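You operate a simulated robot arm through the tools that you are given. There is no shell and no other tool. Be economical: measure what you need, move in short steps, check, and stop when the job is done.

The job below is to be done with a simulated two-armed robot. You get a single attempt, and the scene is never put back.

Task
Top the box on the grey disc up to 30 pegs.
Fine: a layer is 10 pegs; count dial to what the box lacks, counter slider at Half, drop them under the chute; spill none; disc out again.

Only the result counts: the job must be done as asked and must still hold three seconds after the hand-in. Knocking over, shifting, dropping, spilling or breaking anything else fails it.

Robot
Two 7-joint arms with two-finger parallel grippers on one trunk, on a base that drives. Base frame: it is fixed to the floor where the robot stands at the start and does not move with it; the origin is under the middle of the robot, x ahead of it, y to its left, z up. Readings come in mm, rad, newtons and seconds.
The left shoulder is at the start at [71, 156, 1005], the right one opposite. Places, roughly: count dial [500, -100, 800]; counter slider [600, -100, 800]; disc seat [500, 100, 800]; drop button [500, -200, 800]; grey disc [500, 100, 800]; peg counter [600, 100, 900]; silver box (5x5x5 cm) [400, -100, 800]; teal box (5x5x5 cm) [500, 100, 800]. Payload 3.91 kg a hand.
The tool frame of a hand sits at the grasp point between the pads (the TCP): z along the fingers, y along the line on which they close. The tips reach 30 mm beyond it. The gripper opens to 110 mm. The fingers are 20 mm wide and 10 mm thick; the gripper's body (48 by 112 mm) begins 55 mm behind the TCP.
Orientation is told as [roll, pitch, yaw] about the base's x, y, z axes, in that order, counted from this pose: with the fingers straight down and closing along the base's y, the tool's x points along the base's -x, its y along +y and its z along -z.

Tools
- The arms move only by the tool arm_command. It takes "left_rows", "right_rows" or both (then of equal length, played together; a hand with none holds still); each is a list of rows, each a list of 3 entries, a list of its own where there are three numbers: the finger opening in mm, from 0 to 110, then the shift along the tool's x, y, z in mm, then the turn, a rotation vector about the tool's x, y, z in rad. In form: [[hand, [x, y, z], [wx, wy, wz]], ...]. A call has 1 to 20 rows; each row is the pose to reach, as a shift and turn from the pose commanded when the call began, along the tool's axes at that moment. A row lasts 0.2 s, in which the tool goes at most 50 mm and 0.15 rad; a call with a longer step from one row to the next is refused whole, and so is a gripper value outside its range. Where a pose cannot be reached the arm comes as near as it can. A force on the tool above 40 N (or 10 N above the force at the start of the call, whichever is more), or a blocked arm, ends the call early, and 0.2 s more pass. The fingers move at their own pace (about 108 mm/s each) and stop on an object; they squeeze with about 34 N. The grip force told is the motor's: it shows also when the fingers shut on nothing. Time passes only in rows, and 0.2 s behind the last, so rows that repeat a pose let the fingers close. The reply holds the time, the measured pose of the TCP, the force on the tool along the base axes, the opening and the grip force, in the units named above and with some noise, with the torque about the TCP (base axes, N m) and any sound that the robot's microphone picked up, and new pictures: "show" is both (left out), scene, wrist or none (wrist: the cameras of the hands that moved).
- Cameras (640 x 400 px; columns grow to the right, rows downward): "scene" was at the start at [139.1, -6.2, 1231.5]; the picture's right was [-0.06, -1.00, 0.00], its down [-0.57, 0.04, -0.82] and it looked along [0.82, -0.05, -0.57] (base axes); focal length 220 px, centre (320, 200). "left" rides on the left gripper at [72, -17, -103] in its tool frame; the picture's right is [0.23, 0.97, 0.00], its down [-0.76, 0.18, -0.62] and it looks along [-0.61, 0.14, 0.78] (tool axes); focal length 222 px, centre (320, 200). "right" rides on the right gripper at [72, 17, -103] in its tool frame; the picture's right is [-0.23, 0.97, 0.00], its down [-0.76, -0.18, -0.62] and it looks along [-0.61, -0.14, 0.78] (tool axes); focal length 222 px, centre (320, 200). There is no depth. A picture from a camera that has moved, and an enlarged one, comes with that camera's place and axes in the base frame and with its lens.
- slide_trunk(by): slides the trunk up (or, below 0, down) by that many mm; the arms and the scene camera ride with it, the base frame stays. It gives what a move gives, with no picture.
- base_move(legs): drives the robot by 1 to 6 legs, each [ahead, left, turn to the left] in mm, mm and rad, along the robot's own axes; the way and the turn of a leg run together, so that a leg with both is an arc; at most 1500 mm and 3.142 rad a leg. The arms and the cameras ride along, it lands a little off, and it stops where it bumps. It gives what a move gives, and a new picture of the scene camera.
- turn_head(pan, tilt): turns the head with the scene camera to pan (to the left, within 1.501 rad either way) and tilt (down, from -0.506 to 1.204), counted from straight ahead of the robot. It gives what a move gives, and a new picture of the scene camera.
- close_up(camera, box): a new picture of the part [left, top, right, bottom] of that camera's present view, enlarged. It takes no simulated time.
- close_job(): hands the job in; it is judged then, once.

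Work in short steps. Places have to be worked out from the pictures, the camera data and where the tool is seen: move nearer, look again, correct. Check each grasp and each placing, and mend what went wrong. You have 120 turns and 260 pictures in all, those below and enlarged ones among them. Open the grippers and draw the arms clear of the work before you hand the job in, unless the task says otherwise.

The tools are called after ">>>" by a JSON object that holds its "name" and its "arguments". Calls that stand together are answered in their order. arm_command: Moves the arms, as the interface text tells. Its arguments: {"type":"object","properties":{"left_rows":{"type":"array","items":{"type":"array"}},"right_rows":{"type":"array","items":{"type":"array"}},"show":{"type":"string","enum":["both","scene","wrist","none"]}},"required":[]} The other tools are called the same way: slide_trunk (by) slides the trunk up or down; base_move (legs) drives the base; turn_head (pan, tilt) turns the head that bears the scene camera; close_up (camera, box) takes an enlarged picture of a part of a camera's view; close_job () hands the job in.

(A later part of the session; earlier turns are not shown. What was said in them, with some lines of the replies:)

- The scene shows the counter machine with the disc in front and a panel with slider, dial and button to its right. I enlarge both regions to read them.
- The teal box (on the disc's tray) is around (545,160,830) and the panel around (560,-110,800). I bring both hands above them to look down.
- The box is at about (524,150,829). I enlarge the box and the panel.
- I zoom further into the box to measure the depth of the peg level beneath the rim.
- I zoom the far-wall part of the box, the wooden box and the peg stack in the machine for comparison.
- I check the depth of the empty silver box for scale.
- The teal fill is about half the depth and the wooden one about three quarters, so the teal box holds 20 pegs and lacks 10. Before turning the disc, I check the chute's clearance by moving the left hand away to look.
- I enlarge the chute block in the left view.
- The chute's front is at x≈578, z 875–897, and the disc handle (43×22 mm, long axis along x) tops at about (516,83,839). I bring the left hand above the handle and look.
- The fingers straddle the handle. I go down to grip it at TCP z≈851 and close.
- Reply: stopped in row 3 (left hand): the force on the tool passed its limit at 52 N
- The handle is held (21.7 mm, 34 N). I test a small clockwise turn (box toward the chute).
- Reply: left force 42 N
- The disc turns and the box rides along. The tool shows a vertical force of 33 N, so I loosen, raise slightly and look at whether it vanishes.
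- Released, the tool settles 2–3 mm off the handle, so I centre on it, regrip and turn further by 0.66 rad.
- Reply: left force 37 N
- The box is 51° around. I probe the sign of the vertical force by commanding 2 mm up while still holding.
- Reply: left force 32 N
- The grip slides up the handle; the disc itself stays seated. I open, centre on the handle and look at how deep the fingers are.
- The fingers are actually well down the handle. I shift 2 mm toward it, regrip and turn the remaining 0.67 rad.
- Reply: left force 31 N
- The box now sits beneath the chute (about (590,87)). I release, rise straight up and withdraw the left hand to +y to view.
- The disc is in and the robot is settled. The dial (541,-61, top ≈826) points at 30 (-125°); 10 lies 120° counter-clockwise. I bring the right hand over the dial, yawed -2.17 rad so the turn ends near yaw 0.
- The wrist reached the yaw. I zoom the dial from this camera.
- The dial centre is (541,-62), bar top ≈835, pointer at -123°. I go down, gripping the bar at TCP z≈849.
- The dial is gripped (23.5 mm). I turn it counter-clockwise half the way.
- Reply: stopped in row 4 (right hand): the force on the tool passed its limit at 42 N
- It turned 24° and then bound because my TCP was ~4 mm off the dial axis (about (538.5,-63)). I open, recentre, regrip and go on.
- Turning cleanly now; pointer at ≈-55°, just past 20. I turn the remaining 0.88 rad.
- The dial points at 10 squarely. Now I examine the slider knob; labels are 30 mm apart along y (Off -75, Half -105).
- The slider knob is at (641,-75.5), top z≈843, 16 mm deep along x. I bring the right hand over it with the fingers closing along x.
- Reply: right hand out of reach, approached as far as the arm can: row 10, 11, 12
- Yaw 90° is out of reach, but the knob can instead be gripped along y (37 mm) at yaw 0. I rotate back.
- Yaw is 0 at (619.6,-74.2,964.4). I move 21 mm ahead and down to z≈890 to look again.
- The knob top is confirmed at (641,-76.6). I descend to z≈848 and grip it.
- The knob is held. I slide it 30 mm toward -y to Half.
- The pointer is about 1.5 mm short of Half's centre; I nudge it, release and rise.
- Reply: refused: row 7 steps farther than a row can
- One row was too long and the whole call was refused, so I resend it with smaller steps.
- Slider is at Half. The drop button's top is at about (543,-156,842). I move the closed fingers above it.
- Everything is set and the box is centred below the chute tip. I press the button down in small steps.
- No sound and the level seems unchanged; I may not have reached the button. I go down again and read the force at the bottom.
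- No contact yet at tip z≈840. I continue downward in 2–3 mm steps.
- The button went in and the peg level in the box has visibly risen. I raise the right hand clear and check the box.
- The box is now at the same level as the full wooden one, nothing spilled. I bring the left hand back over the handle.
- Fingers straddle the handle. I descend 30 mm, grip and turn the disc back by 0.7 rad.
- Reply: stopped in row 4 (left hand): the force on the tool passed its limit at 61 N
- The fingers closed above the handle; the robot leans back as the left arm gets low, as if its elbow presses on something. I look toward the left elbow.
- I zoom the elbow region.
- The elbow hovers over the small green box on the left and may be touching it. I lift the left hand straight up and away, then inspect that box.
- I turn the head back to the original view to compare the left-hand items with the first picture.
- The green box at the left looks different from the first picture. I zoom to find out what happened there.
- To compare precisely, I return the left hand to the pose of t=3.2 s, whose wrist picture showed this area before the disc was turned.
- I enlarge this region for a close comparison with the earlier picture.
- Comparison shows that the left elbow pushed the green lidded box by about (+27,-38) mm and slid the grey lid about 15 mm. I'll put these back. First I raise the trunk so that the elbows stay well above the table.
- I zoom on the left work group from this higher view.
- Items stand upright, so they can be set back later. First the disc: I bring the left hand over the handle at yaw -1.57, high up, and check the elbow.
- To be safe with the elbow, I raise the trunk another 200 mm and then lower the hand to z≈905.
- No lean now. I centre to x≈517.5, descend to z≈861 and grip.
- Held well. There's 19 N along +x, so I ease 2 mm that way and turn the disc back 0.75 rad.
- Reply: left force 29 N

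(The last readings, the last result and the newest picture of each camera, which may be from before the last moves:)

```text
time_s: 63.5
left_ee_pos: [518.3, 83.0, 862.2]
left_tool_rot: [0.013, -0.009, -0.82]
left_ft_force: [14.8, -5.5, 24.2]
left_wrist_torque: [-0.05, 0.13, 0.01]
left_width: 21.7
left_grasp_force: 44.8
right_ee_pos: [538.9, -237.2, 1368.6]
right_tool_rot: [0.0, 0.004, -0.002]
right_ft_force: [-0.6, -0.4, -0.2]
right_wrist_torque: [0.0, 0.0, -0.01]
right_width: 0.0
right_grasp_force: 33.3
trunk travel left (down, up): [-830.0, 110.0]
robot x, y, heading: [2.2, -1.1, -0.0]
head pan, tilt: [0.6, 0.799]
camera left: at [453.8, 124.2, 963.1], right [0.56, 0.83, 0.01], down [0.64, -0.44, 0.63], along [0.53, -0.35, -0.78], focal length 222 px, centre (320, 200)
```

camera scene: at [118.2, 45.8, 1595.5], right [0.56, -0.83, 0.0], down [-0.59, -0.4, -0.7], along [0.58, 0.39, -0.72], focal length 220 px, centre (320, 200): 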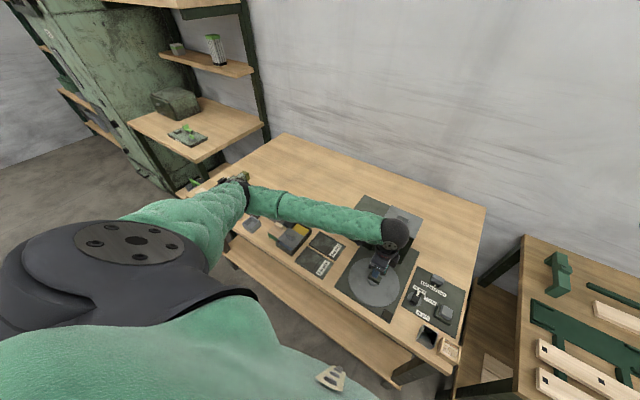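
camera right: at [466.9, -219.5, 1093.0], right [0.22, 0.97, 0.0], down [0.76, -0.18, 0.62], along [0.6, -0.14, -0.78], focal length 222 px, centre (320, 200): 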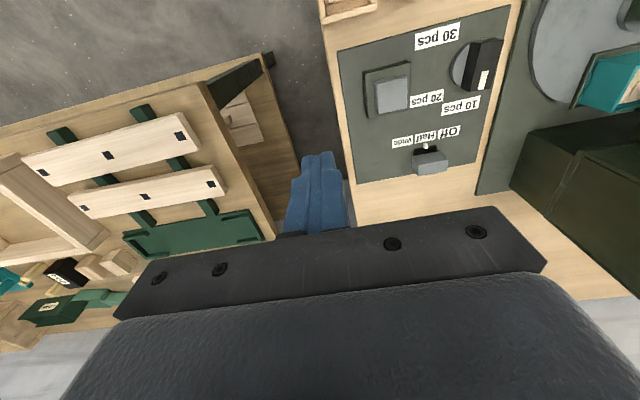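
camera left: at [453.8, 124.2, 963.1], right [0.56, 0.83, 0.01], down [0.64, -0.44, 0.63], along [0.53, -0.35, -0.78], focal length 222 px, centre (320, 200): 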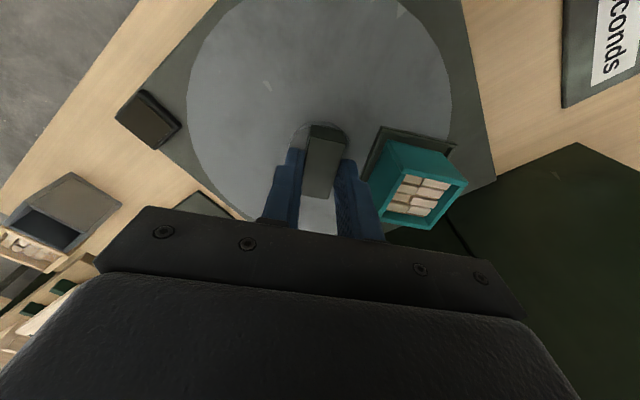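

Turning smoothly. I turn the remaining 0.82 rad to bring the handle back to its start angle.

>>> {"name": "arm_command", "arguments": {"left_rows": [[0, [0, 0, -1], [0, 0, -0.08]], [0, [0, 0, -1], [0, 0, -0.18]], [0, [0, 0, -1], [0, 0, -0.28]], [0, [0, 0, -1], [0, 0, -0.38]], [0, [0, 0, -1], [0, 0, -0.48]], [0, [0, 0, -1], [0, 0, -0.58]], [0, [0, 0, -1], [0, 0, -0.68]], [0, [0, 0, -1], [0, 0, -0.76]], [0, [0, 0, -1], [0, 0, -0.82]], [0, [0, 0, -1], [0, 0, -0.82]]], "show": "wrist"}}

```text
time_s: 65.7
left_ee_pos: [517.2, 82.0, 862.4]
left_tool_rot: [0.002, -0.013, 0.001]
left_ft_force: [16.3, -10.0, 7.8]
left_wrist_torque: [-0.45, 0.07, -0.03]
left_width: 22.0
left_grasp_force: 45.0
right_ee_pos: [540.6, -237.2, 1368.1]
right_tool_rot: [0.0, 0.003, -0.001]
right_ft_force: [0.2, 0.0, 0.6]
right_wrist_torque: [0.0, 0.0, -0.01]
right_width: 0.0
right_grasp_force: 33.8
trunk travel left (down, up): [-830.0, 110.0]
robot x, y, heading: [-2.2, -2.3, 0.0]
head pan, tilt: [0.6, 0.799]
camera left: at [443.2, 65.6, 962.8], right [-0.23, 0.97, 0.0], down [0.75, 0.18, 0.63], along [0.62, 0.14, -0.77], focal length 222 px, centre (320, 200)
```

left: 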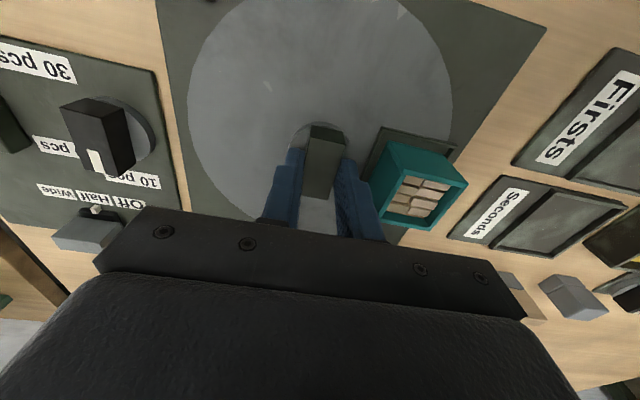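

The disc is out, at its starting angle. I release and rise straight up, then move toward the displaced boxes.

>>> {"name": "arm_command", "arguments": {"left_rows": [[36, [0, 0, -1], [0, 0, 0]], [36, [0, 0, -1], [0, 0, 0]], [36, [0, 0, -30], [0, 0, 0]], [36, [0, 0, -75], [0, 0, 0]], [36, [0, 0, -120], [0, 0, 0]], [36, [0, 0, -160], [0, 0, 0]], [36, [0, 45, -175], [0, 0, 0]], [36, [0, 90, -175], [0, 0, 0]], [36, [0, 135, -175], [0, 0, 0]], [36, [0, 180, -175], [0, 0, 0]], [36, [0, 225, -175], [0, 0, 0]], [36, [0, 270, -175], [0, 0, 0]], [36, [0, 300, -175], [0, 0, 0]]]}}

>>> {"name": "close_up", "arguments": {"camera": "scene", "box": [210, 200, 320, 300]}}

```text
time_s: 68.5
left_ee_pos: [514.4, 382.5, 1036.3]
left_tool_rot: [0.002, -0.012, -0.002]
left_ft_force: [0.4, 0.6, -0.4]
left_wrist_torque: [-0.03, 0.02, -0.04]
left_width: 35.9
left_grasp_force: 0.2
right_ee_pos: [538.5, -235.2, 1368.9]
right_tool_rot: [-0.001, 0.003, 0.001]
right_ft_force: [-0.3, -0.4, 0.0]
right_wrist_torque: [-0.02, 0.04, 0.03]
right_width: 0.0
right_grasp_force: 33.7
trunk travel left (down, up): [-830.0, 110.0]
robot x, y, heading: [0.1, -0.1, 0.001]
head pan, tilt: [0.6, 0.799]
camera scene: at [117.5, 46.2, 1595.5], right [0.56, -0.83, 0.0], down [-0.59, -0.4, -0.7], along [0.58, 0.39, -0.72], focal length 220 px, centre (320, 200)
camera left: at [439.7, 365.4, 1137.5], right [-0.23, 0.97, 0.0], down [0.75, 0.18, 0.63], along [0.62, 0.14, -0.77], focal length 222 px, centre (320, 200)
```

scene: 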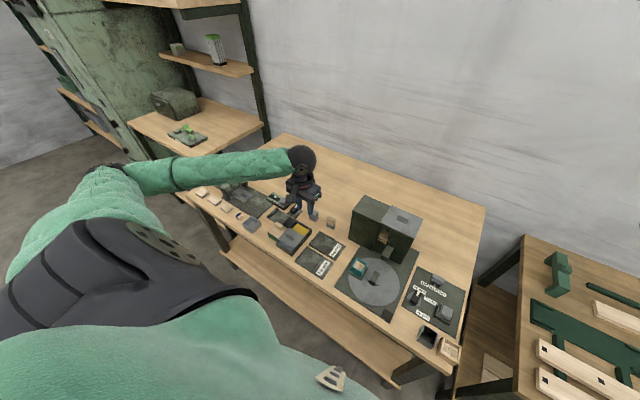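
left: 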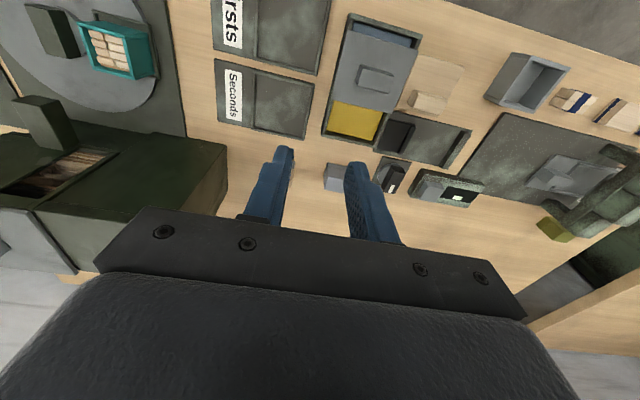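

```text
4.00 times, centred on (265, 250) of scene
camera zoom: at [117.5, 46.2, 1595.5], right [0.56, -0.83, 0.0], down [-0.59, -0.4, -0.7], along [0.58, 0.39, -0.72], focal length 882 px, centre (540, 0)
```

zoom: 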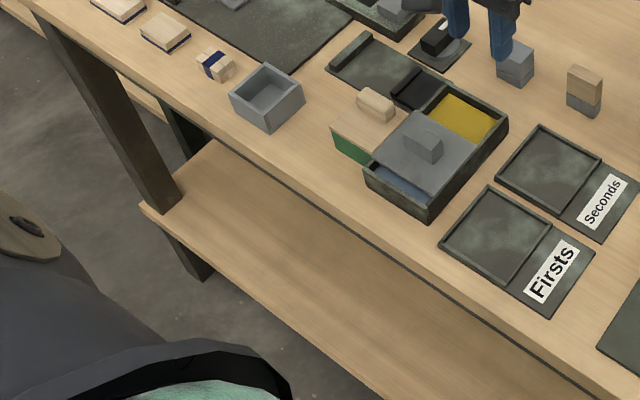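

I enlarge the wrist view to locate the green box, grey container and lid precisely.

>>> {"name": "close_up", "arguments": {"camera": "left", "box": [310, 0, 640, 200]}}

>>> {"name": "close_up", "arguments": {"camera": "left", "box": [390, 30, 590, 150]}}

```text
1.94 times, centred on (475, 100) of left
camera zoom: at [439.7, 365.4, 1137.5], right [-0.23, 0.97, 0.0], down [0.75, 0.18, 0.63], along [0.62, 0.14, -0.77], focal length 431 px, centre (19, 394)
```

zoom: 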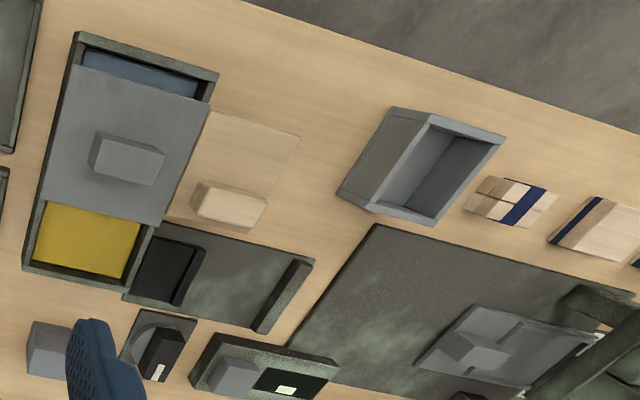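

```text
3.20 times, centred on (490, 90) of left
camera zoom: at [439.7, 365.4, 1137.5], right [-0.23, 0.97, 0.0], down [0.75, 0.18, 0.63], along [0.62, 0.14, -0.77], focal length 711 px, centre (-224, 552)
```

zoom: 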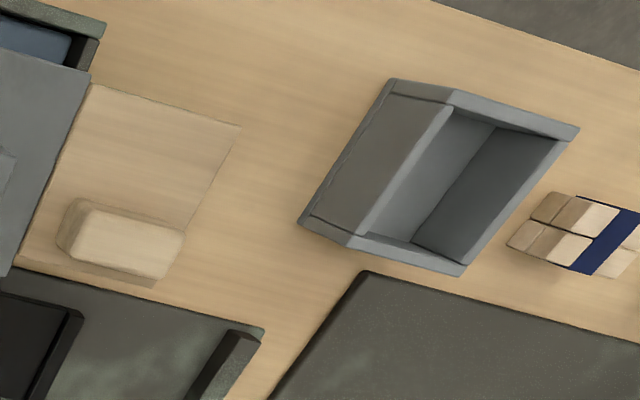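

The grey container is axis-aligned in its row and apparently untouched; only the green box (now centre ≈(474,506), originally ≈(446,543)) and the grey lid moved. I go above the wooden knob at about (488,509,857) to drag the green box back.

>>> {"name": "arm_command", "arguments": {"left_rows": [[52, [7, 32, 0], [0, 0, 0]], [52, [14, 64, 0], [0, 0, 0]], [52, [20, 96, 0], [0, 0, 0]], [52, [26, 126, 0], [0, 0, 0]], [52, [26, 126, 40], [0, 0, 0]], [52, [26, 126, 80], [0, 0, 0]], [52, [26, 126, 116], [0, 0, 0]]]}}

>>> {"name": "close_up", "arguments": {"camera": "left", "box": [200, 60, 440, 240]}}

>>> {"name": "close_up", "arguments": {"camera": "scene", "box": [230, 180, 330, 270]}}

```text
time_s: 70.1
left_ee_pos: [488.8, 510.6, 918.9]
left_tool_rot: [0.002, -0.012, -0.001]
left_ft_force: [-0.1, 0.6, 0.2]
left_wrist_torque: [0.01, 0.01, -0.01]
left_width: 52.2
left_grasp_force: 0.1
right_ee_pos: [539.2, -235.6, 1369.3]
right_tool_rot: [0.0, 0.004, -0.001]
right_ft_force: [1.0, 0.0, 0.3]
right_wrist_torque: [0.01, 0.0, 0.0]
right_width: 0.1
right_grasp_force: 33.3
trunk travel left (down, up): [-830.0, 110.0]
robot x, y, heading: [3.7, -0.0, 0.002]
head pan, tilt: [0.6, 0.799]
camera scene: at [117.9, 46.1, 1595.6], right [0.56, -0.83, 0.0], down [-0.59, -0.41, -0.7], along [0.58, 0.39, -0.72], focal length 220 px, centre (320, 200)
camera left: at [414.4, 493.5, 1021.1], right [-0.23, 0.97, 0.0], down [0.75, 0.18, 0.63], along [0.62, 0.14, -0.77], focal length 222 px, centre (320, 200)
```

scene: 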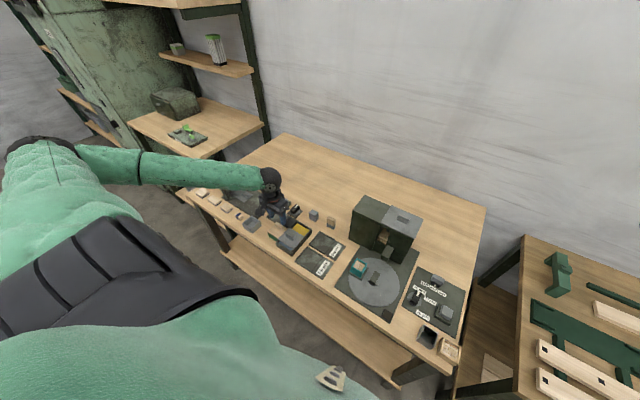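
left: 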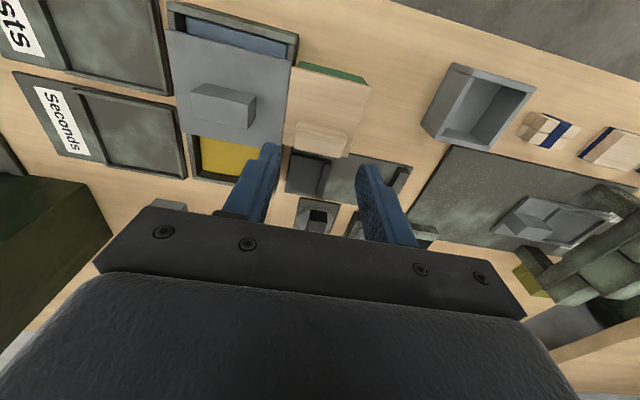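

```text
2.22 times, centred on (320, 150) of left
camera zoom: at [414.4, 493.5, 1021.1], right [-0.23, 0.97, 0.0], down [0.75, 0.18, 0.63], along [0.62, 0.14, -0.77], focal length 494 px, centre (320, 311)
```

zoom: 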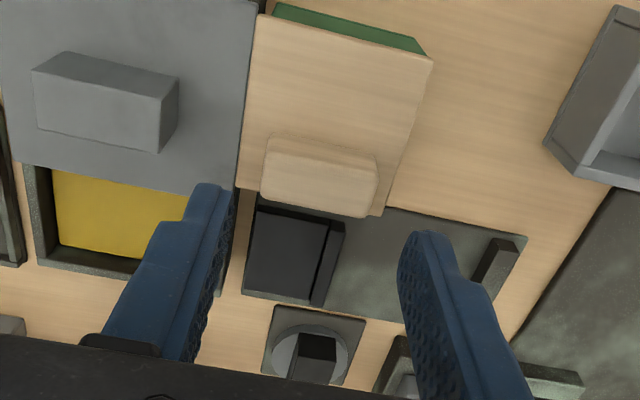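

```text
4.44 times, centred on (280, 225) of scene
camera zoom: at [117.9, 46.1, 1595.6], right [0.56, -0.83, 0.0], down [-0.59, -0.41, -0.7], along [0.58, 0.39, -0.72], focal length 980 px, centre (498, 89)
```

zoom: 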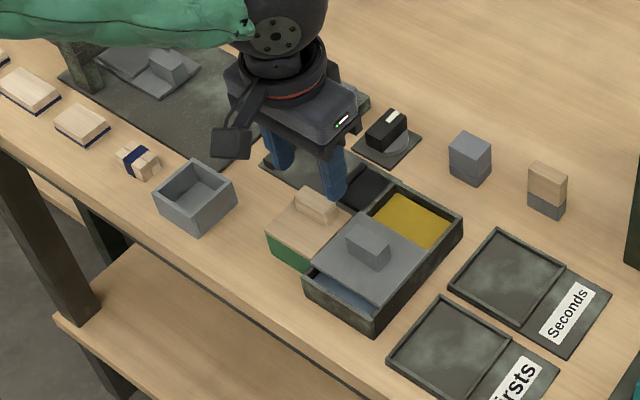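

The knob is centred at (489,510), between the fingers. I descend to tip z≈849 and close on it.

>>> {"name": "arm_command", "arguments": {"left_rows": [[52, [0, -1, 20], [0, 0, 0]], [52, [0, -1, 34], [0, 0, 0]], [52, [0, -1, 40], [0, 0, 0]], [35, [0, -1, 40], [0, 0, 0]], [35, [0, -1, 40], [0, 0, 0]]], "show": "wrist"}}

>>> {"name": "close_up", "arguments": {"camera": "left", "box": [200, 60, 440, 240]}}

```text
time_s: 71.3
left_ee_pos: [491.5, 509.2, 879.6]
left_tool_rot: [0.002, -0.014, 0.002]
left_ft_force: [0.5, 5.2, 2.9]
left_wrist_torque: [0.19, 0.04, -0.07]
left_width: 38.5
left_grasp_force: 33.6
right_ee_pos: [539.6, -234.8, 1368.1]
right_tool_rot: [0.0, 0.004, -0.001]
right_ft_force: [0.6, 0.2, -0.5]
right_wrist_torque: [0.0, -0.01, -0.02]
right_width: 0.0
right_grasp_force: 33.7
trunk travel left (down, up): [-830.0, 110.0]
robot x, y, heading: [-2.5, -0.4, 0.002]
head pan, tilt: [0.6, 0.799]
camera left: at [416.3, 492.5, 982.6], right [-0.23, 0.97, 0.0], down [0.75, 0.18, 0.63], along [0.62, 0.14, -0.77], focal length 222 px, centre (320, 200)
```

left: 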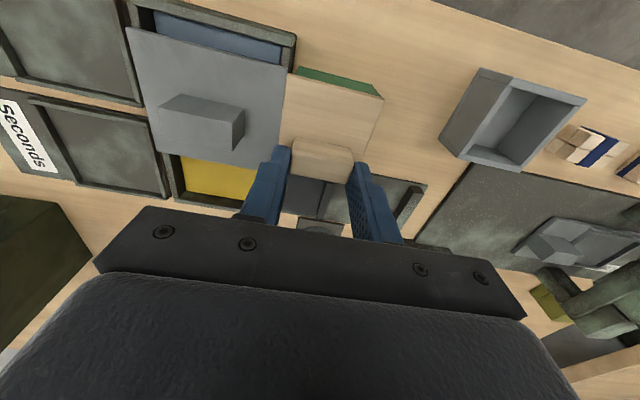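

```text
2.22 times, centred on (320, 150) of left
camera zoom: at [416.3, 492.5, 982.6], right [-0.23, 0.97, 0.0], down [0.75, 0.18, 0.63], along [0.62, 0.14, -0.77], focal length 494 px, centre (320, 311)
```

zoom: 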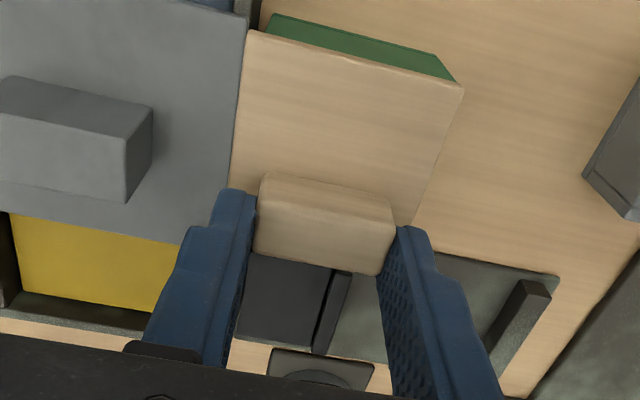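

Gripped (38.5 mm). I drag it a first 12 mm in the direction (-x,+y) and watch whether box and lid move together.

>>> {"name": "arm_command", "arguments": {"left_rows": [[35, [1, 4, 0], [0, 0, 0]], [35, [4, 8, 0], [0, 0, 0]], [35, [7, 11, 0], [0, 0, 0]]], "show": "none"}}

>>> {"name": "close_up", "arguments": {"camera": "left", "box": [200, 60, 440, 240]}}

```text
time_s: 72.1
left_ee_pos: [484.1, 519.6, 881.2]
left_tool_rot: [0.004, -0.013, -0.001]
left_ft_force: [-0.6, 0.0, 0.3]
left_wrist_torque: [0.0, 0.01, -0.02]
left_width: 38.8
left_grasp_force: 33.6
right_ee_pos: [539.8, -236.1, 1368.5]
right_tool_rot: [0.0, 0.003, 0.0]
right_ft_force: [0.3, -0.1, -0.3]
right_wrist_torque: [-0.02, 0.05, 0.01]
right_width: 0.3
right_grasp_force: 33.7
trunk travel left (down, up): [-830.0, 110.0]
robot x, y, heading: [-1.3, 0.7, 0.001]
head pan, tilt: [0.6, 0.799]
```

```text
2.22 times, centred on (320, 150) of left
camera zoom: at [409.8, 502.7, 983.2], right [-0.23, 0.97, 0.0], down [0.75, 0.18, 0.63], along [0.62, 0.14, -0.77], focal length 494 px, centre (320, 311)
```

zoom: 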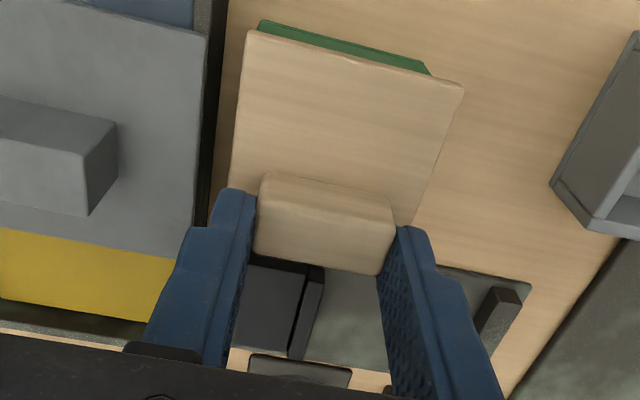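

The lid moved and the box followed only partly, so there may be play in the lid's lip. I drag another 8 mm and check whether the box comes along.

>>> {"name": "arm_command", "arguments": {"left_rows": [[35, [2, 4, 0], [0, 0, 0]], [35, [4, 7, 0], [0, 0, 0]], [35, [4, 7, 0], [0, 0, 0]]], "show": "none"}}

>>> {"name": "close_up", "arguments": {"camera": "left", "box": [200, 60, 440, 240]}}

>>> {"name": "close_up", "arguments": {"camera": "scene", "box": [240, 195, 310, 255]}}

```text
time_s: 72.9
left_ee_pos: [480.7, 527.3, 881.5]
left_tool_rot: [0.003, -0.012, -0.002]
left_ft_force: [-0.3, 0.1, 0.1]
left_wrist_torque: [0.01, -0.01, 0.02]
left_width: 38.6
left_grasp_force: 33.3
right_ee_pos: [538.4, -235.2, 1370.0]
right_tool_rot: [0.0, 0.004, 0.0]
right_ft_force: [0.3, 0.2, 0.2]
right_wrist_torque: [0.06, 0.01, -0.02]
right_width: 0.0
right_grasp_force: 33.8
trunk travel left (down, up): [-830.0, 110.0]
robot x, y, heading: [-3.9, 2.1, -0.002]
head pan, tilt: [0.6, 0.799]
```

```text
2.22 times, centred on (320, 150) of left
camera zoom: at [406.2, 510.0, 982.9], right [-0.23, 0.97, 0.0], down [0.75, 0.18, 0.63], along [0.62, 0.14, -0.77], focal length 494 px, centre (320, 311)
```

zoom: 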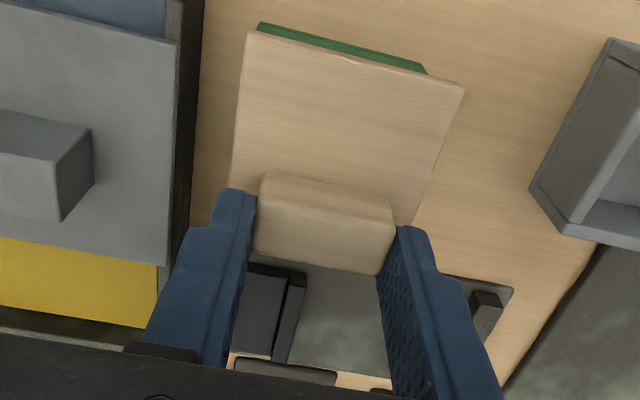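

```text
6.67 times, centred on (275, 225) of scene
camera zoom: at [118.2, 45.8, 1595.5], right [0.56, -0.83, 0.0], down [-0.59, -0.4, -0.7], along [0.58, 0.39, -0.72], focal length 1470 px, centre (620, 33)
```

zoom: 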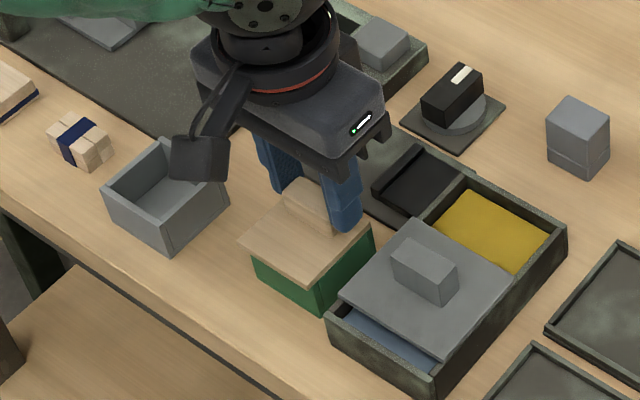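

Now the box follows with the lid and a gap to the dark box opens. I drag the remaining (-20,+17) mm.

>>> {"name": "arm_command", "arguments": {"left_rows": [[35, [5, 4, 0], [0, 0, 0]], [35, [10, 8, 0], [0, 0, 0]], [35, [15, 13, 0], [0, 0, 0]], [35, [20, 17, 0], [0, 0, 0]], [35, [20, 17, 0], [0, 0, 0]]], "show": "none"}}

>>> {"name": "close_up", "arguments": {"camera": "left", "box": [200, 60, 440, 240]}}

>>> {"name": "close_up", "arguments": {"camera": "scene", "box": [240, 195, 310, 255]}}

```text
time_s: 74.1
left_ee_pos: [460.7, 543.3, 881.6]
left_tool_rot: [0.004, -0.014, -0.003]
left_ft_force: [2.0, -1.3, 7.5]
left_wrist_torque: [-0.09, 0.02, 0.01]
left_width: 38.9
left_grasp_force: 33.8
right_ee_pos: [538.9, -235.3, 1368.6]
right_tool_rot: [-0.001, 0.003, -0.001]
right_ft_force: [0.0, -0.3, 0.1]
right_wrist_torque: [-0.02, 0.02, 0.0]
right_width: 0.2
right_grasp_force: 34.4
trunk travel left (down, up): [-830.0, 110.0]
robot x, y, heading: [-3.8, 1.1, -0.002]
head pan, tilt: [0.6, 0.799]
```

```text
2.22 times, centred on (320, 150) of left
camera zoom: at [385.9, 526.9, 982.5], right [-0.23, 0.97, 0.0], down [0.75, 0.18, 0.63], along [0.62, 0.14, -0.77], focal length 494 px, centre (320, 311)
```

zoom: 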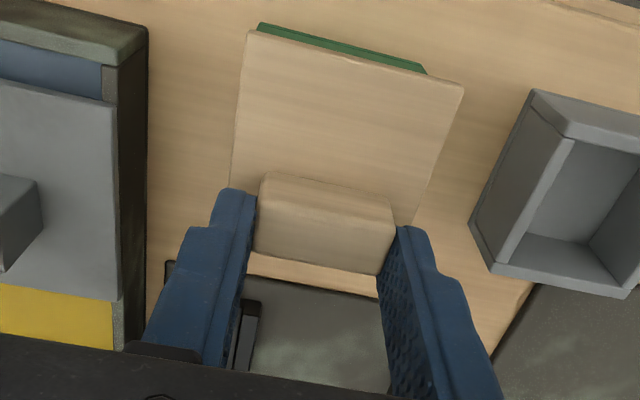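

```text
6.67 times, centred on (275, 225) of scene
camera zoom: at [117.9, 45.2, 1595.6], right [0.56, -0.83, 0.0], down [-0.59, -0.4, -0.7], along [0.58, 0.39, -0.72], focal length 1470 px, centre (620, 33)
```

zoom: 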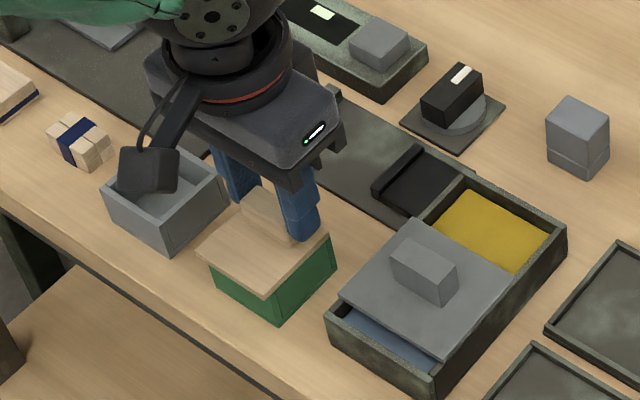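

The green box stands again in its row, clear of the dark box. I ease the lid back a couple of millimetres to centre it, release and rise.

>>> {"name": "arm_command", "arguments": {"left_rows": [[35, [-2, -3, 0], [0, 0, 0]], [35, [-2, -3, 0], [0, 0, 0]], [52, [-2, -3, 0], [0, 0, 0]], [52, [-2, -3, 0], [0, 0, 0]], [52, [-2, -3, -20], [0, 0, 0]], [52, [-2, -3, -60], [0, 0, 0]], [52, [-2, -3, -100], [0, 0, 0]]], "show": "wrist"}}

>>> {"name": "close_up", "arguments": {"camera": "left", "box": [150, 20, 450, 200]}}

>>> {"name": "close_up", "arguments": {"camera": "scene", "box": [240, 195, 310, 255]}}

```text
time_s: 75.7
left_ee_pos: [459.8, 538.8, 983.1]
left_tool_rot: [0.001, -0.012, -0.002]
left_ft_force: [0.1, 0.0, -0.6]
left_wrist_torque: [0.02, -0.02, -0.03]
left_width: 52.1
left_grasp_force: 0.0
right_ee_pos: [538.6, -236.5, 1368.8]
right_tool_rot: [-0.001, 0.003, -0.002]
right_ft_force: [0.0, 0.2, -0.7]
right_wrist_torque: [0.02, -0.03, 0.0]
right_width: 0.0
right_grasp_force: 34.1
trunk travel left (down, up): [-830.0, 110.0]
robot x, y, heading: [0.0, -2.9, -0.001]
head pan, tilt: [0.6, 0.799]
camera left: at [385.4, 523.1, 1083.5], right [-0.23, 0.97, 0.0], down [0.75, 0.17, 0.63], along [0.62, 0.14, -0.77], focal length 222 px, centre (320, 200)
```

left: 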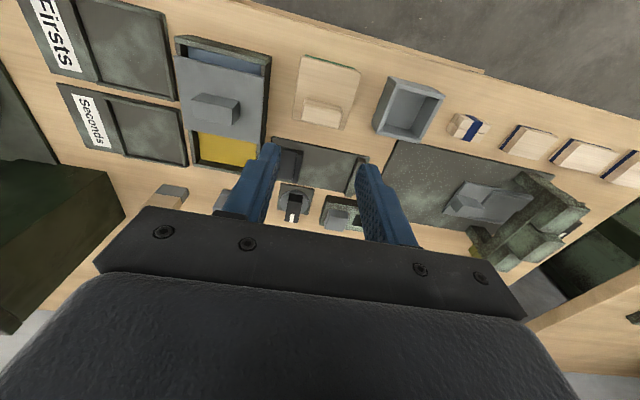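

```text
2.13 times, centred on (300, 110) of left
camera zoom: at [385.4, 523.1, 1083.5], right [-0.23, 0.97, 0.0], down [0.75, 0.17, 0.63], along [0.62, 0.14, -0.77], focal length 474 px, centre (363, 392)
```

zoom: 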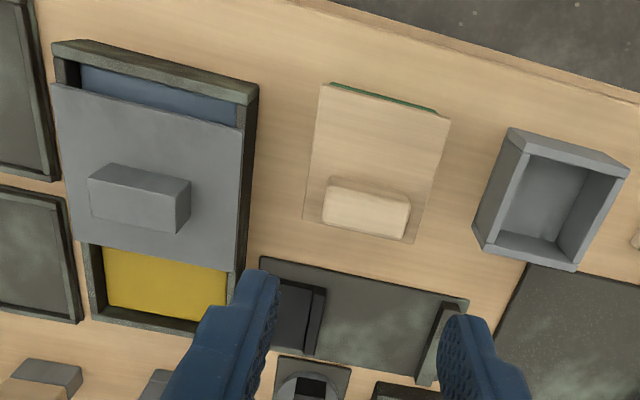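

```text
6.67 times, centred on (275, 225) of scene
camera zoom: at [117.5, 44.5, 1595.4], right [0.56, -0.83, 0.0], down [-0.59, -0.4, -0.7], along [0.58, 0.39, -0.72], focal length 1470 px, centre (620, 33)
```

zoom: 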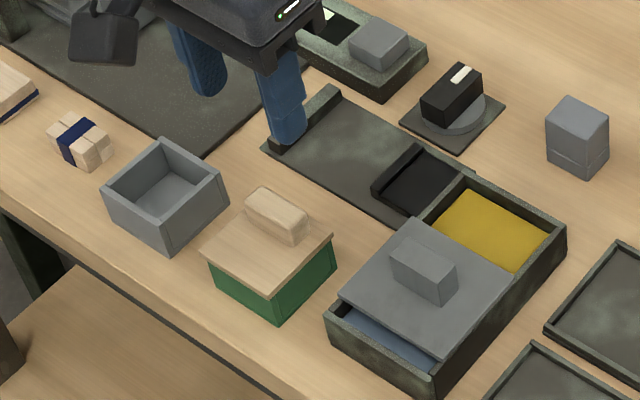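

The green box is back. Next the grey lid: its knob is at about (480,438,860) and it must slide ≈13 mm toward -x to close the near gap. I move above it.

>>> {"name": "arm_command", "arguments": {"left_rows": [[55, [-7, -34, 0], [0, 0, 0]], [55, [-14, -68, 0], [0, 0, 0]], [55, [-20, -101, 0], [0, 0, 0]], [55, [-20, -101, 30], [0, 0, 0]], [55, [-20, -101, 60], [0, 0, 0]]], "show": "wrist"}}

>>> {"name": "close_up", "arguments": {"camera": "left", "box": [200, 40, 440, 220]}}

```text
time_s: 76.9
left_ee_pos: [482.6, 438.3, 922.3]
left_tool_rot: [0.002, -0.012, -0.002]
left_ft_force: [0.0, 0.1, 0.8]
left_wrist_torque: [-0.02, -0.01, -0.03]
left_width: 55.0
left_grasp_force: 0.1
right_ee_pos: [538.9, -236.2, 1368.5]
right_tool_rot: [0.0, 0.003, 0.001]
right_ft_force: [0.3, -0.5, -0.5]
right_wrist_torque: [0.01, 0.0, 0.02]
right_width: 0.0
right_grasp_force: 34.4
trunk travel left (down, up): [-830.0, 110.0]
robot x, y, heading: [1.7, 1.4, 0.002]
head pan, tilt: [0.6, 0.799]
camera left: at [407.3, 421.9, 1023.0], right [-0.23, 0.97, 0.0], down [0.75, 0.18, 0.63], along [0.62, 0.14, -0.77], focal length 222 px, centre (320, 200)
```

left: 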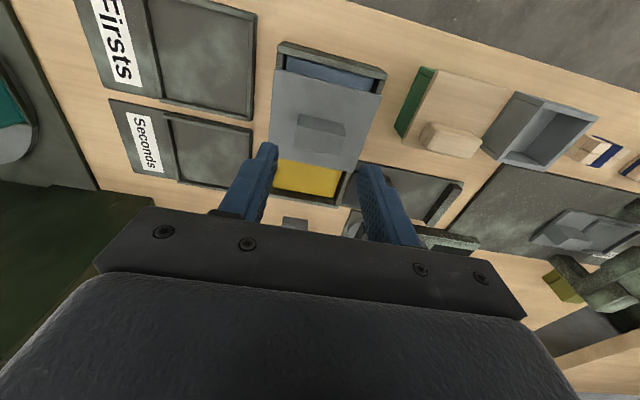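

```text
2.22 times, centred on (320, 130) of left
camera zoom: at [407.3, 421.9, 1023.0], right [-0.23, 0.97, 0.0], down [0.75, 0.18, 0.63], along [0.62, 0.14, -0.77], focal length 494 px, centre (320, 356)
```

zoom: 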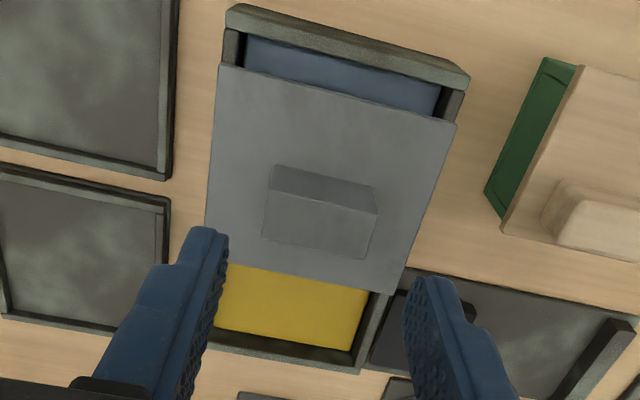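

The lid (65 mm) is exactly half the box (428–557), so it belongs flush with the near edge: 14 mm toward -x. I descend and grip the knob.

>>> {"name": "arm_command", "arguments": {"left_rows": [[55, [2, -1, 20], [0, 0, 0]], [55, [2, -1, 35], [0, 0, 0]], [55, [2, -1, 41], [0, 0, 0]], [33, [2, -1, 41], [0, 0, 0]], [33, [2, -1, 41], [0, 0, 0]]], "show": "none"}}

>>> {"name": "close_up", "arguments": {"camera": "left", "box": [200, 40, 440, 220]}}

```text
time_s: 78.1
left_ee_pos: [482.1, 438.1, 879.6]
left_tool_rot: [0.001, -0.011, -0.002]
left_ft_force: [-0.9, -7.0, -1.3]
left_wrist_torque: [-0.3, -0.04, 0.0]
left_width: 37.4
left_grasp_force: 44.4
right_ee_pos: [539.6, -236.4, 1368.1]
right_tool_rot: [0.001, 0.001, 0.001]
right_ft_force: [0.3, -0.9, -0.2]
right_wrist_torque: [-0.02, 0.02, 0.02]
right_width: 0.3
right_grasp_force: 34.3
trunk travel left (down, up): [-830.0, 110.0]
robot x, y, heading: [-0.5, 0.6, -0.001]
head pan, tilt: [0.6, 0.799]
```

```text
2.22 times, centred on (320, 130) of left
camera zoom: at [406.5, 420.8, 981.5], right [-0.23, 0.97, 0.0], down [0.75, 0.18, 0.63], along [0.62, 0.14, -0.77], focal length 494 px, centre (320, 356)
```

zoom: 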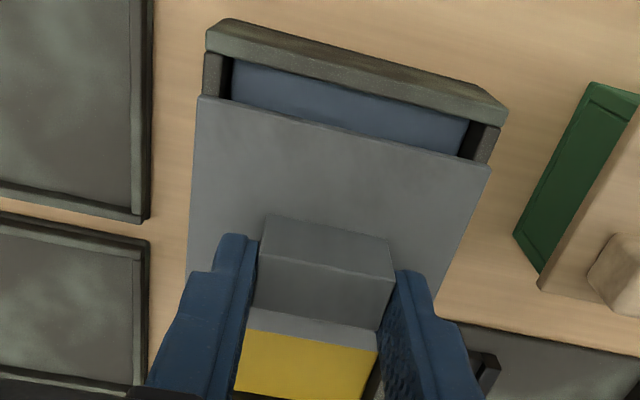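

Knob held. I slide the lid 14 mm toward -x.

>>> {"name": "arm_command", "arguments": {"left_rows": [[33, [4, 0, 0], [0, 0, 0]], [33, [8, 0, 0], [0, 0, 0]], [33, [11, 0, 0], [0, 0, 0]], [33, [14, 0, 0], [0, 0, 0]], [33, [14, 0, 0], [0, 0, 0]]], "show": "none"}}

>>> {"name": "close_up", "arguments": {"camera": "left", "box": [200, 40, 440, 220]}}

>>> {"name": "close_up", "arguments": {"camera": "scene", "box": [250, 205, 320, 265]}}

```text
time_s: 79.3
left_ee_pos: [468.1, 439.1, 880.3]
left_tool_rot: [0.002, -0.012, -0.001]
left_ft_force: [0.3, -14.3, -10.8]
left_wrist_torque: [-0.39, -0.59, -0.06]
left_width: 37.5
left_grasp_force: 44.7
right_ee_pos: [540.1, -236.3, 1368.0]
right_tool_rot: [0.002, 0.003, 0.0]
right_ft_force: [-0.6, -0.5, -0.1]
right_wrist_torque: [-0.03, 0.03, -0.04]
right_width: 0.0
right_grasp_force: 33.4
trunk travel left (down, up): [-830.0, 110.0]
robot x, y, heading: [0.4, -1.4, 0.002]
head pan, tilt: [0.6, 0.799]
```

```text
2.22 times, centred on (320, 130) of left
camera zoom: at [391.5, 420.8, 981.6], right [-0.23, 0.97, 0.0], down [0.75, 0.18, 0.63], along [0.62, 0.14, -0.77], focal length 494 px, centre (320, 356)
```

zoom: 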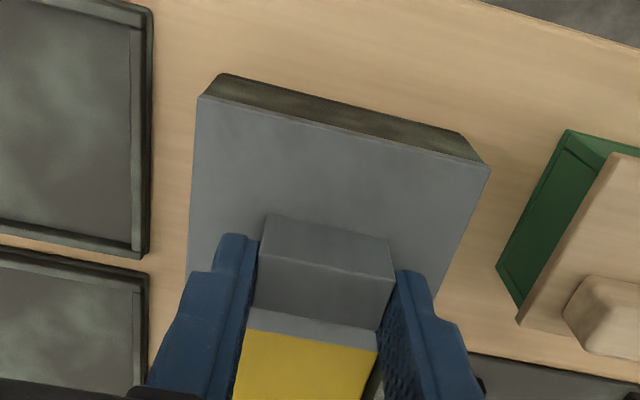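

```text
6.67 times, centred on (285, 235) of scene
camera zoom: at [118.7, 45.0, 1595.4], right [0.56, -0.83, 0.0], down [-0.59, -0.4, -0.7], along [0.57, 0.39, -0.72], focal length 1470 px, centre (553, -33)
```

zoom: 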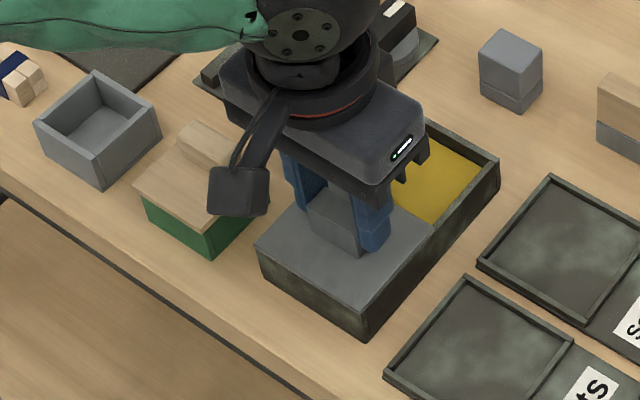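

The grey lid is flush again. I release, rise and take a careful look at the whole group.

>>> {"name": "arm_command", "arguments": {"left_rows": [[55, [0, 0, 0], [0, 0, 0]], [55, [0, 0, 0], [0, 0, 0]], [55, [0, 0, -25], [0, 0, 0]], [55, [0, 0, -65], [0, 0, 0]], [55, [0, 0, -105], [0, 0, 0]], [55, [0, 30, -140], [0, 0, 0]]], "show": "wrist"}}

>>> {"name": "close_up", "arguments": {"camera": "left", "box": [280, 20, 480, 170]}}

>>> {"name": "close_up", "arguments": {"camera": "scene", "box": [240, 205, 310, 260]}}

```text
time_s: 80.7
left_ee_pos: [465.2, 467.7, 1022.1]
left_tool_rot: [0.003, -0.012, -0.001]
left_ft_force: [-0.9, 1.2, 1.1]
left_wrist_torque: [0.02, 0.03, 0.0]
left_width: 55.1
left_grasp_force: 0.1
right_ee_pos: [538.3, -236.0, 1369.0]
right_tool_rot: [-0.001, 0.002, 0.001]
right_ft_force: [0.2, 0.5, -1.0]
right_wrist_torque: [0.0, -0.02, 0.0]
right_width: 0.1
right_grasp_force: 34.5
trunk travel left (down, up): [-830.0, 110.0]
robot x, y, heading: [-1.4, 0.2, -0.001]
head pan, tilt: [0.6, 0.799]
camera left: at [389.5, 451.7, 1122.8], right [-0.23, 0.97, 0.0], down [0.75, 0.18, 0.63], along [0.62, 0.14, -0.77], focal length 222 px, centre (320, 200)
```

left: 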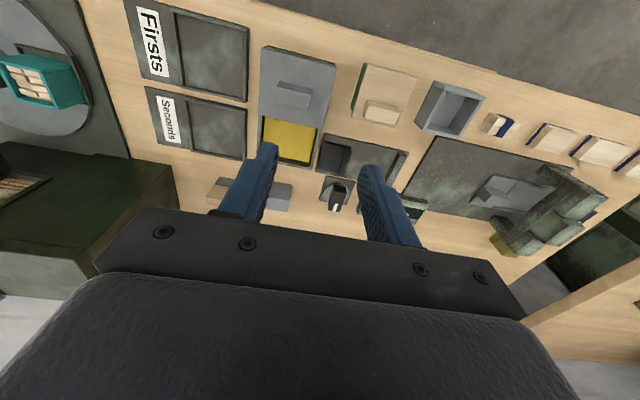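

```text
2.67 times, centred on (380, 95) of left
camera zoom: at [389.5, 451.7, 1122.8], right [-0.23, 0.97, 0.0], down [0.75, 0.18, 0.63], along [0.62, 0.14, -0.77], focal length 592 px, centre (160, 480)
```

zoom: 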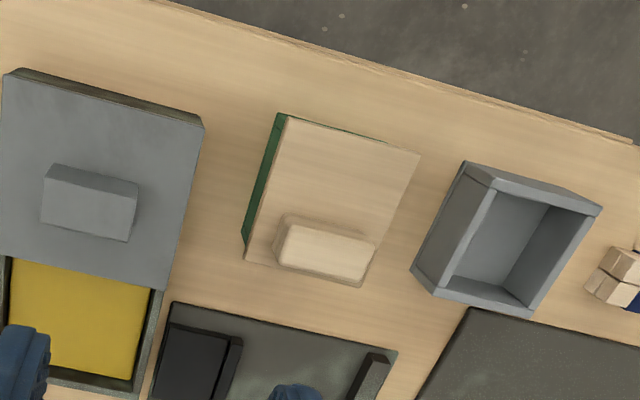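

```text
7.27 times, centred on (275, 232) of scene
camera zoom: at [116.8, 45.0, 1595.4], right [0.56, -0.83, 0.0], down [-0.59, -0.4, -0.7], along [0.58, 0.39, -0.72], focal length 1603 px, centre (647, -36)
```

zoom: 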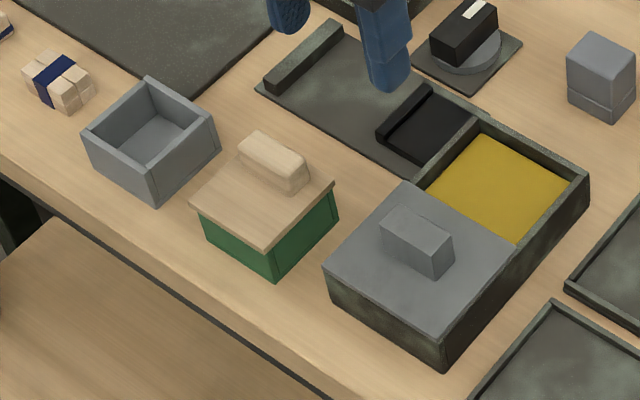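

Everything on the left is back: knob at (459,542), matching the earlier (457,541). I raise the left hand well clear and look at the disc, panel and teal box one last time.

>>> {"name": "arm_command", "arguments": {"left_rows": [[100, [-20, -20, -45], [0, 0, 0]], [100, [-40, -40, -85], [0, 0, 0]], [100, [-60, -60, -125], [0, 0, 0]], [100, [-80, -80, -165], [0, 0, 0]], [100, [-100, -90, -200], [0, 0, 0]]], "right_rows": [[40, [0, 0, 0], [0, 0, 0]], [80, [0, 0, 0], [0, 0, 0]], [100, [0, 0, 0], [0, 0, 0]], [100, [0, 0, 0], [0, 0, 0]], [100, [0, 0, 0], [0, 0, 0]]], "show": "none"}}

>>> {"name": "turn_head", "arguments": {"pan": 0.15, "tilt": 0.95}}

>>> {"name": "close_up", "arguments": {"camera": "scene", "box": [200, 100, 440, 250]}}

```text
refused: row 1 steps farther than a row can; nothing moved
```

```text
time_s: 81.6
left_ee_pos: [465.6, 469.2, 1021.0]
left_tool_rot: [0.002, -0.012, -0.003]
left_ft_force: [-0.3, 0.1, -0.5]
left_wrist_torque: [0.01, -0.03, 0.02]
left_width: 55.1
left_grasp_force: 0.2
right_ee_pos: [539.2, -235.3, 1368.6]
right_tool_rot: [0.001, 0.003, 0.0]
right_ft_force: [-0.6, -0.7, -0.7]
right_wrist_torque: [0.02, 0.0, 0.02]
right_width: 0.0
right_grasp_force: 33.8
trunk travel left (down, up): [-830.0, 110.0]
robot x, y, heading: [-1.8, 3.4, 0.001]
head pan, tilt: [0.15, 0.949]
camera scene: at [123.6, 11.3, 1583.9], right [0.15, -0.99, 0.0], down [-0.8, -0.12, -0.58], along [0.58, 0.09, -0.81], focal length 220 px, centre (320, 200)
```

scene: 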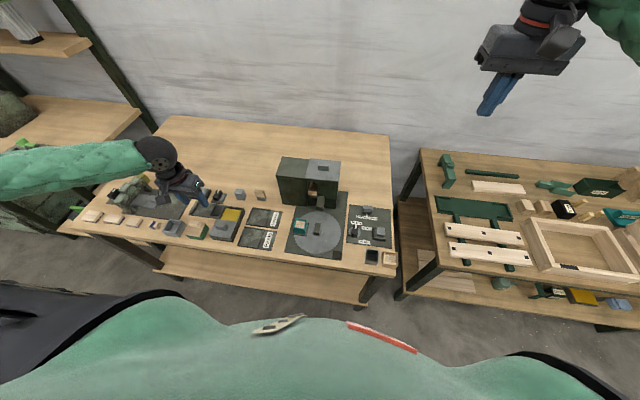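

```text
2.67 times, centred on (320, 175) of scene
camera zoom: at [123.6, 11.3, 1583.9], right [0.15, -0.99, 0.0], down [-0.8, -0.12, -0.58], along [0.58, 0.09, -0.81], focal length 588 px, centre (320, 267)
```

zoom: 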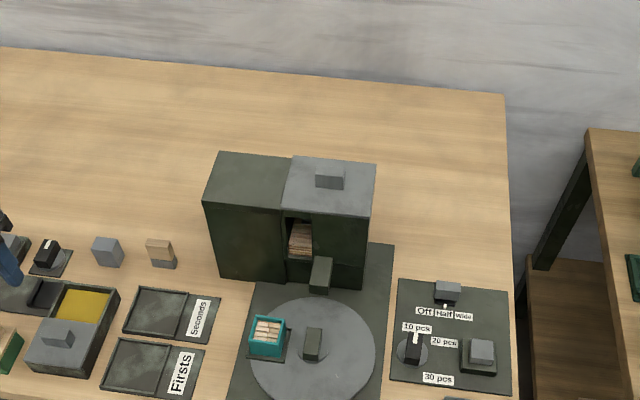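

The first row was slightly too long and was refused. I retract with smaller steps.

>>> {"name": "arm_command", "arguments": {"left_rows": [[70, [0, 0, -45], [0, 0, 0]], [100, [0, 0, -90], [0, 0, 0]], [100, [-10, -20, -130], [0, 0, 0]], [100, [-20, -40, -170], [0, 0, 0]], [100, [-30, -60, -210], [0, 0, 0]]], "right_rows": [[40, [0, 0, 0], [0, 0, 0]], [80, [0, 0, 0], [0, 0, 0]], [100, [0, 0, 0], [0, 0, 0]], [100, [0, 0, 0], [0, 0, 0]], [100, [0, 0, 0], [0, 0, 0]]], "show": "scene"}}

>>> {"name": "close_up", "arguments": {"camera": "scene", "box": [70, 170, 260, 270]}}

>>> {"name": "close_up", "arguments": {"camera": "scene", "box": [280, 190, 410, 275]}}

```text
time_s: 82.8
left_ee_pos: [492.6, 409.2, 1231.0]
left_tool_rot: [0.004, -0.01, 0.001]
left_ft_force: [0.2, 0.4, -0.6]
left_wrist_torque: [0.01, 0.0, 0.02]
left_width: 99.9
left_grasp_force: 0.0
right_ee_pos: [539.9, -235.6, 1368.2]
right_tool_rot: [-0.001, 0.004, 0.002]
right_ft_force: [0.0, -1.8, -0.4]
right_wrist_torque: [0.0, -0.03, -0.03]
right_width: 100.0
right_grasp_force: 0.0
trunk travel left (down, up): [-830.0, 110.0]
robot x, y, heading: [-0.0, 0.6, 0.001]
head pan, tilt: [0.15, 0.949]
camera scene: at [125.0, 10.2, 1583.9], right [0.15, -0.99, 0.0], down [-0.8, -0.12, -0.58], along [0.57, 0.09, -0.81], focal length 220 px, centre (320, 200)
```

scene: 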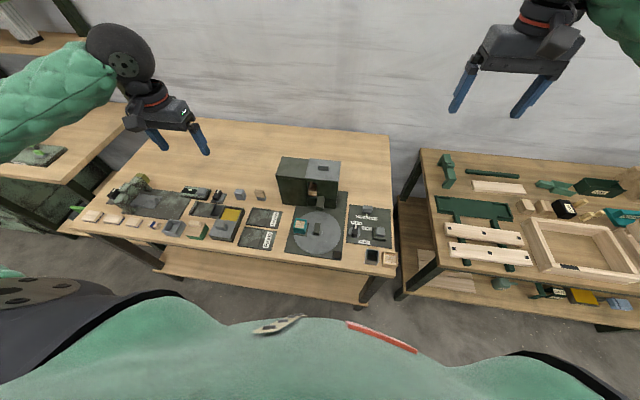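

```text
3.37 times, centred on (165, 220) of scene
camera zoom: at [125.0, 10.2, 1583.9], right [0.15, -0.99, 0.0], down [-0.8, -0.12, -0.58], along [0.57, 0.09, -0.81], focal length 742 px, centre (842, 133)
```

zoom: 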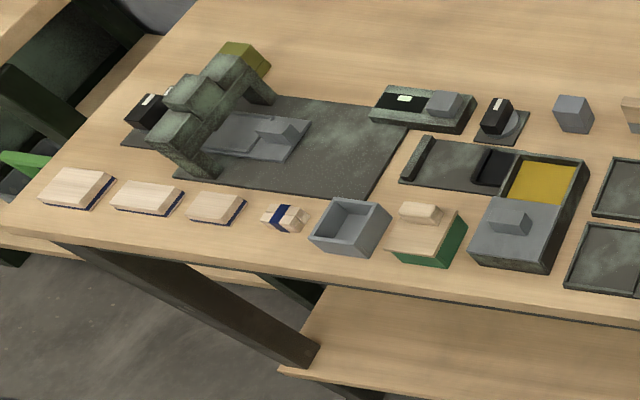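

```text
4.71 times, centred on (345, 232) of scene
camera zoom: at [125.0, 10.2, 1583.9], right [0.15, -0.99, 0.0], down [-0.8, -0.12, -0.58], along [0.57, 0.09, -0.81], focal length 1037 px, centre (202, 47)
```

zoom: 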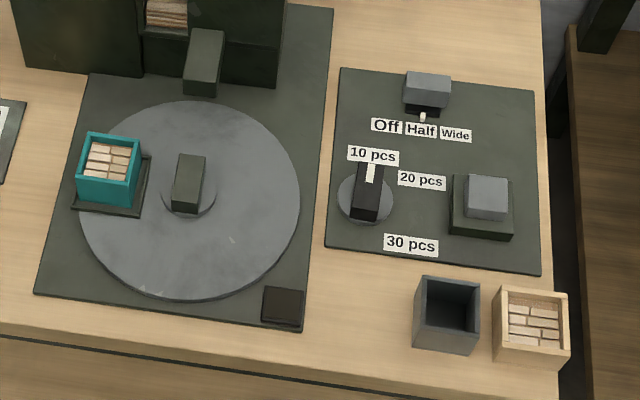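

The teal box is filled level with the full wooden one, the disc is out with the box seated, the dial points at 10 and the slider is at Half. Nothing is spilled and both grippers are open and clear, so I hand in.

>>> {"name": "close_job", "arguments": {}}

```text
The job is handed in.
```

I handed in the job with the teal box topped up to 30 pegs, but my left elbow shifted two other items along the way, which may fail it.

- **Pegs:** I judged that the box held 20 from how deep the pegs sat, so I set the dial to 10 and the slider to Half and pressed the button down once. The pegs now sit level with those in the wooden box, which I took as full; I did not count them individually. No pegs spilled.
- **Disc:** I turned it in under the chute and back out to its starting angle, with the teal box still on it.
- **Shifted items:** The elbow pushed the green lidded box about 45 mm and slid the grey lid on the dark box about 14 mm. I moved both back: the green box to within a few mm of where I estimated it started, and the lid flush with the near edge of its box. I worked out both positions from earlier pictures, so they are not exact.
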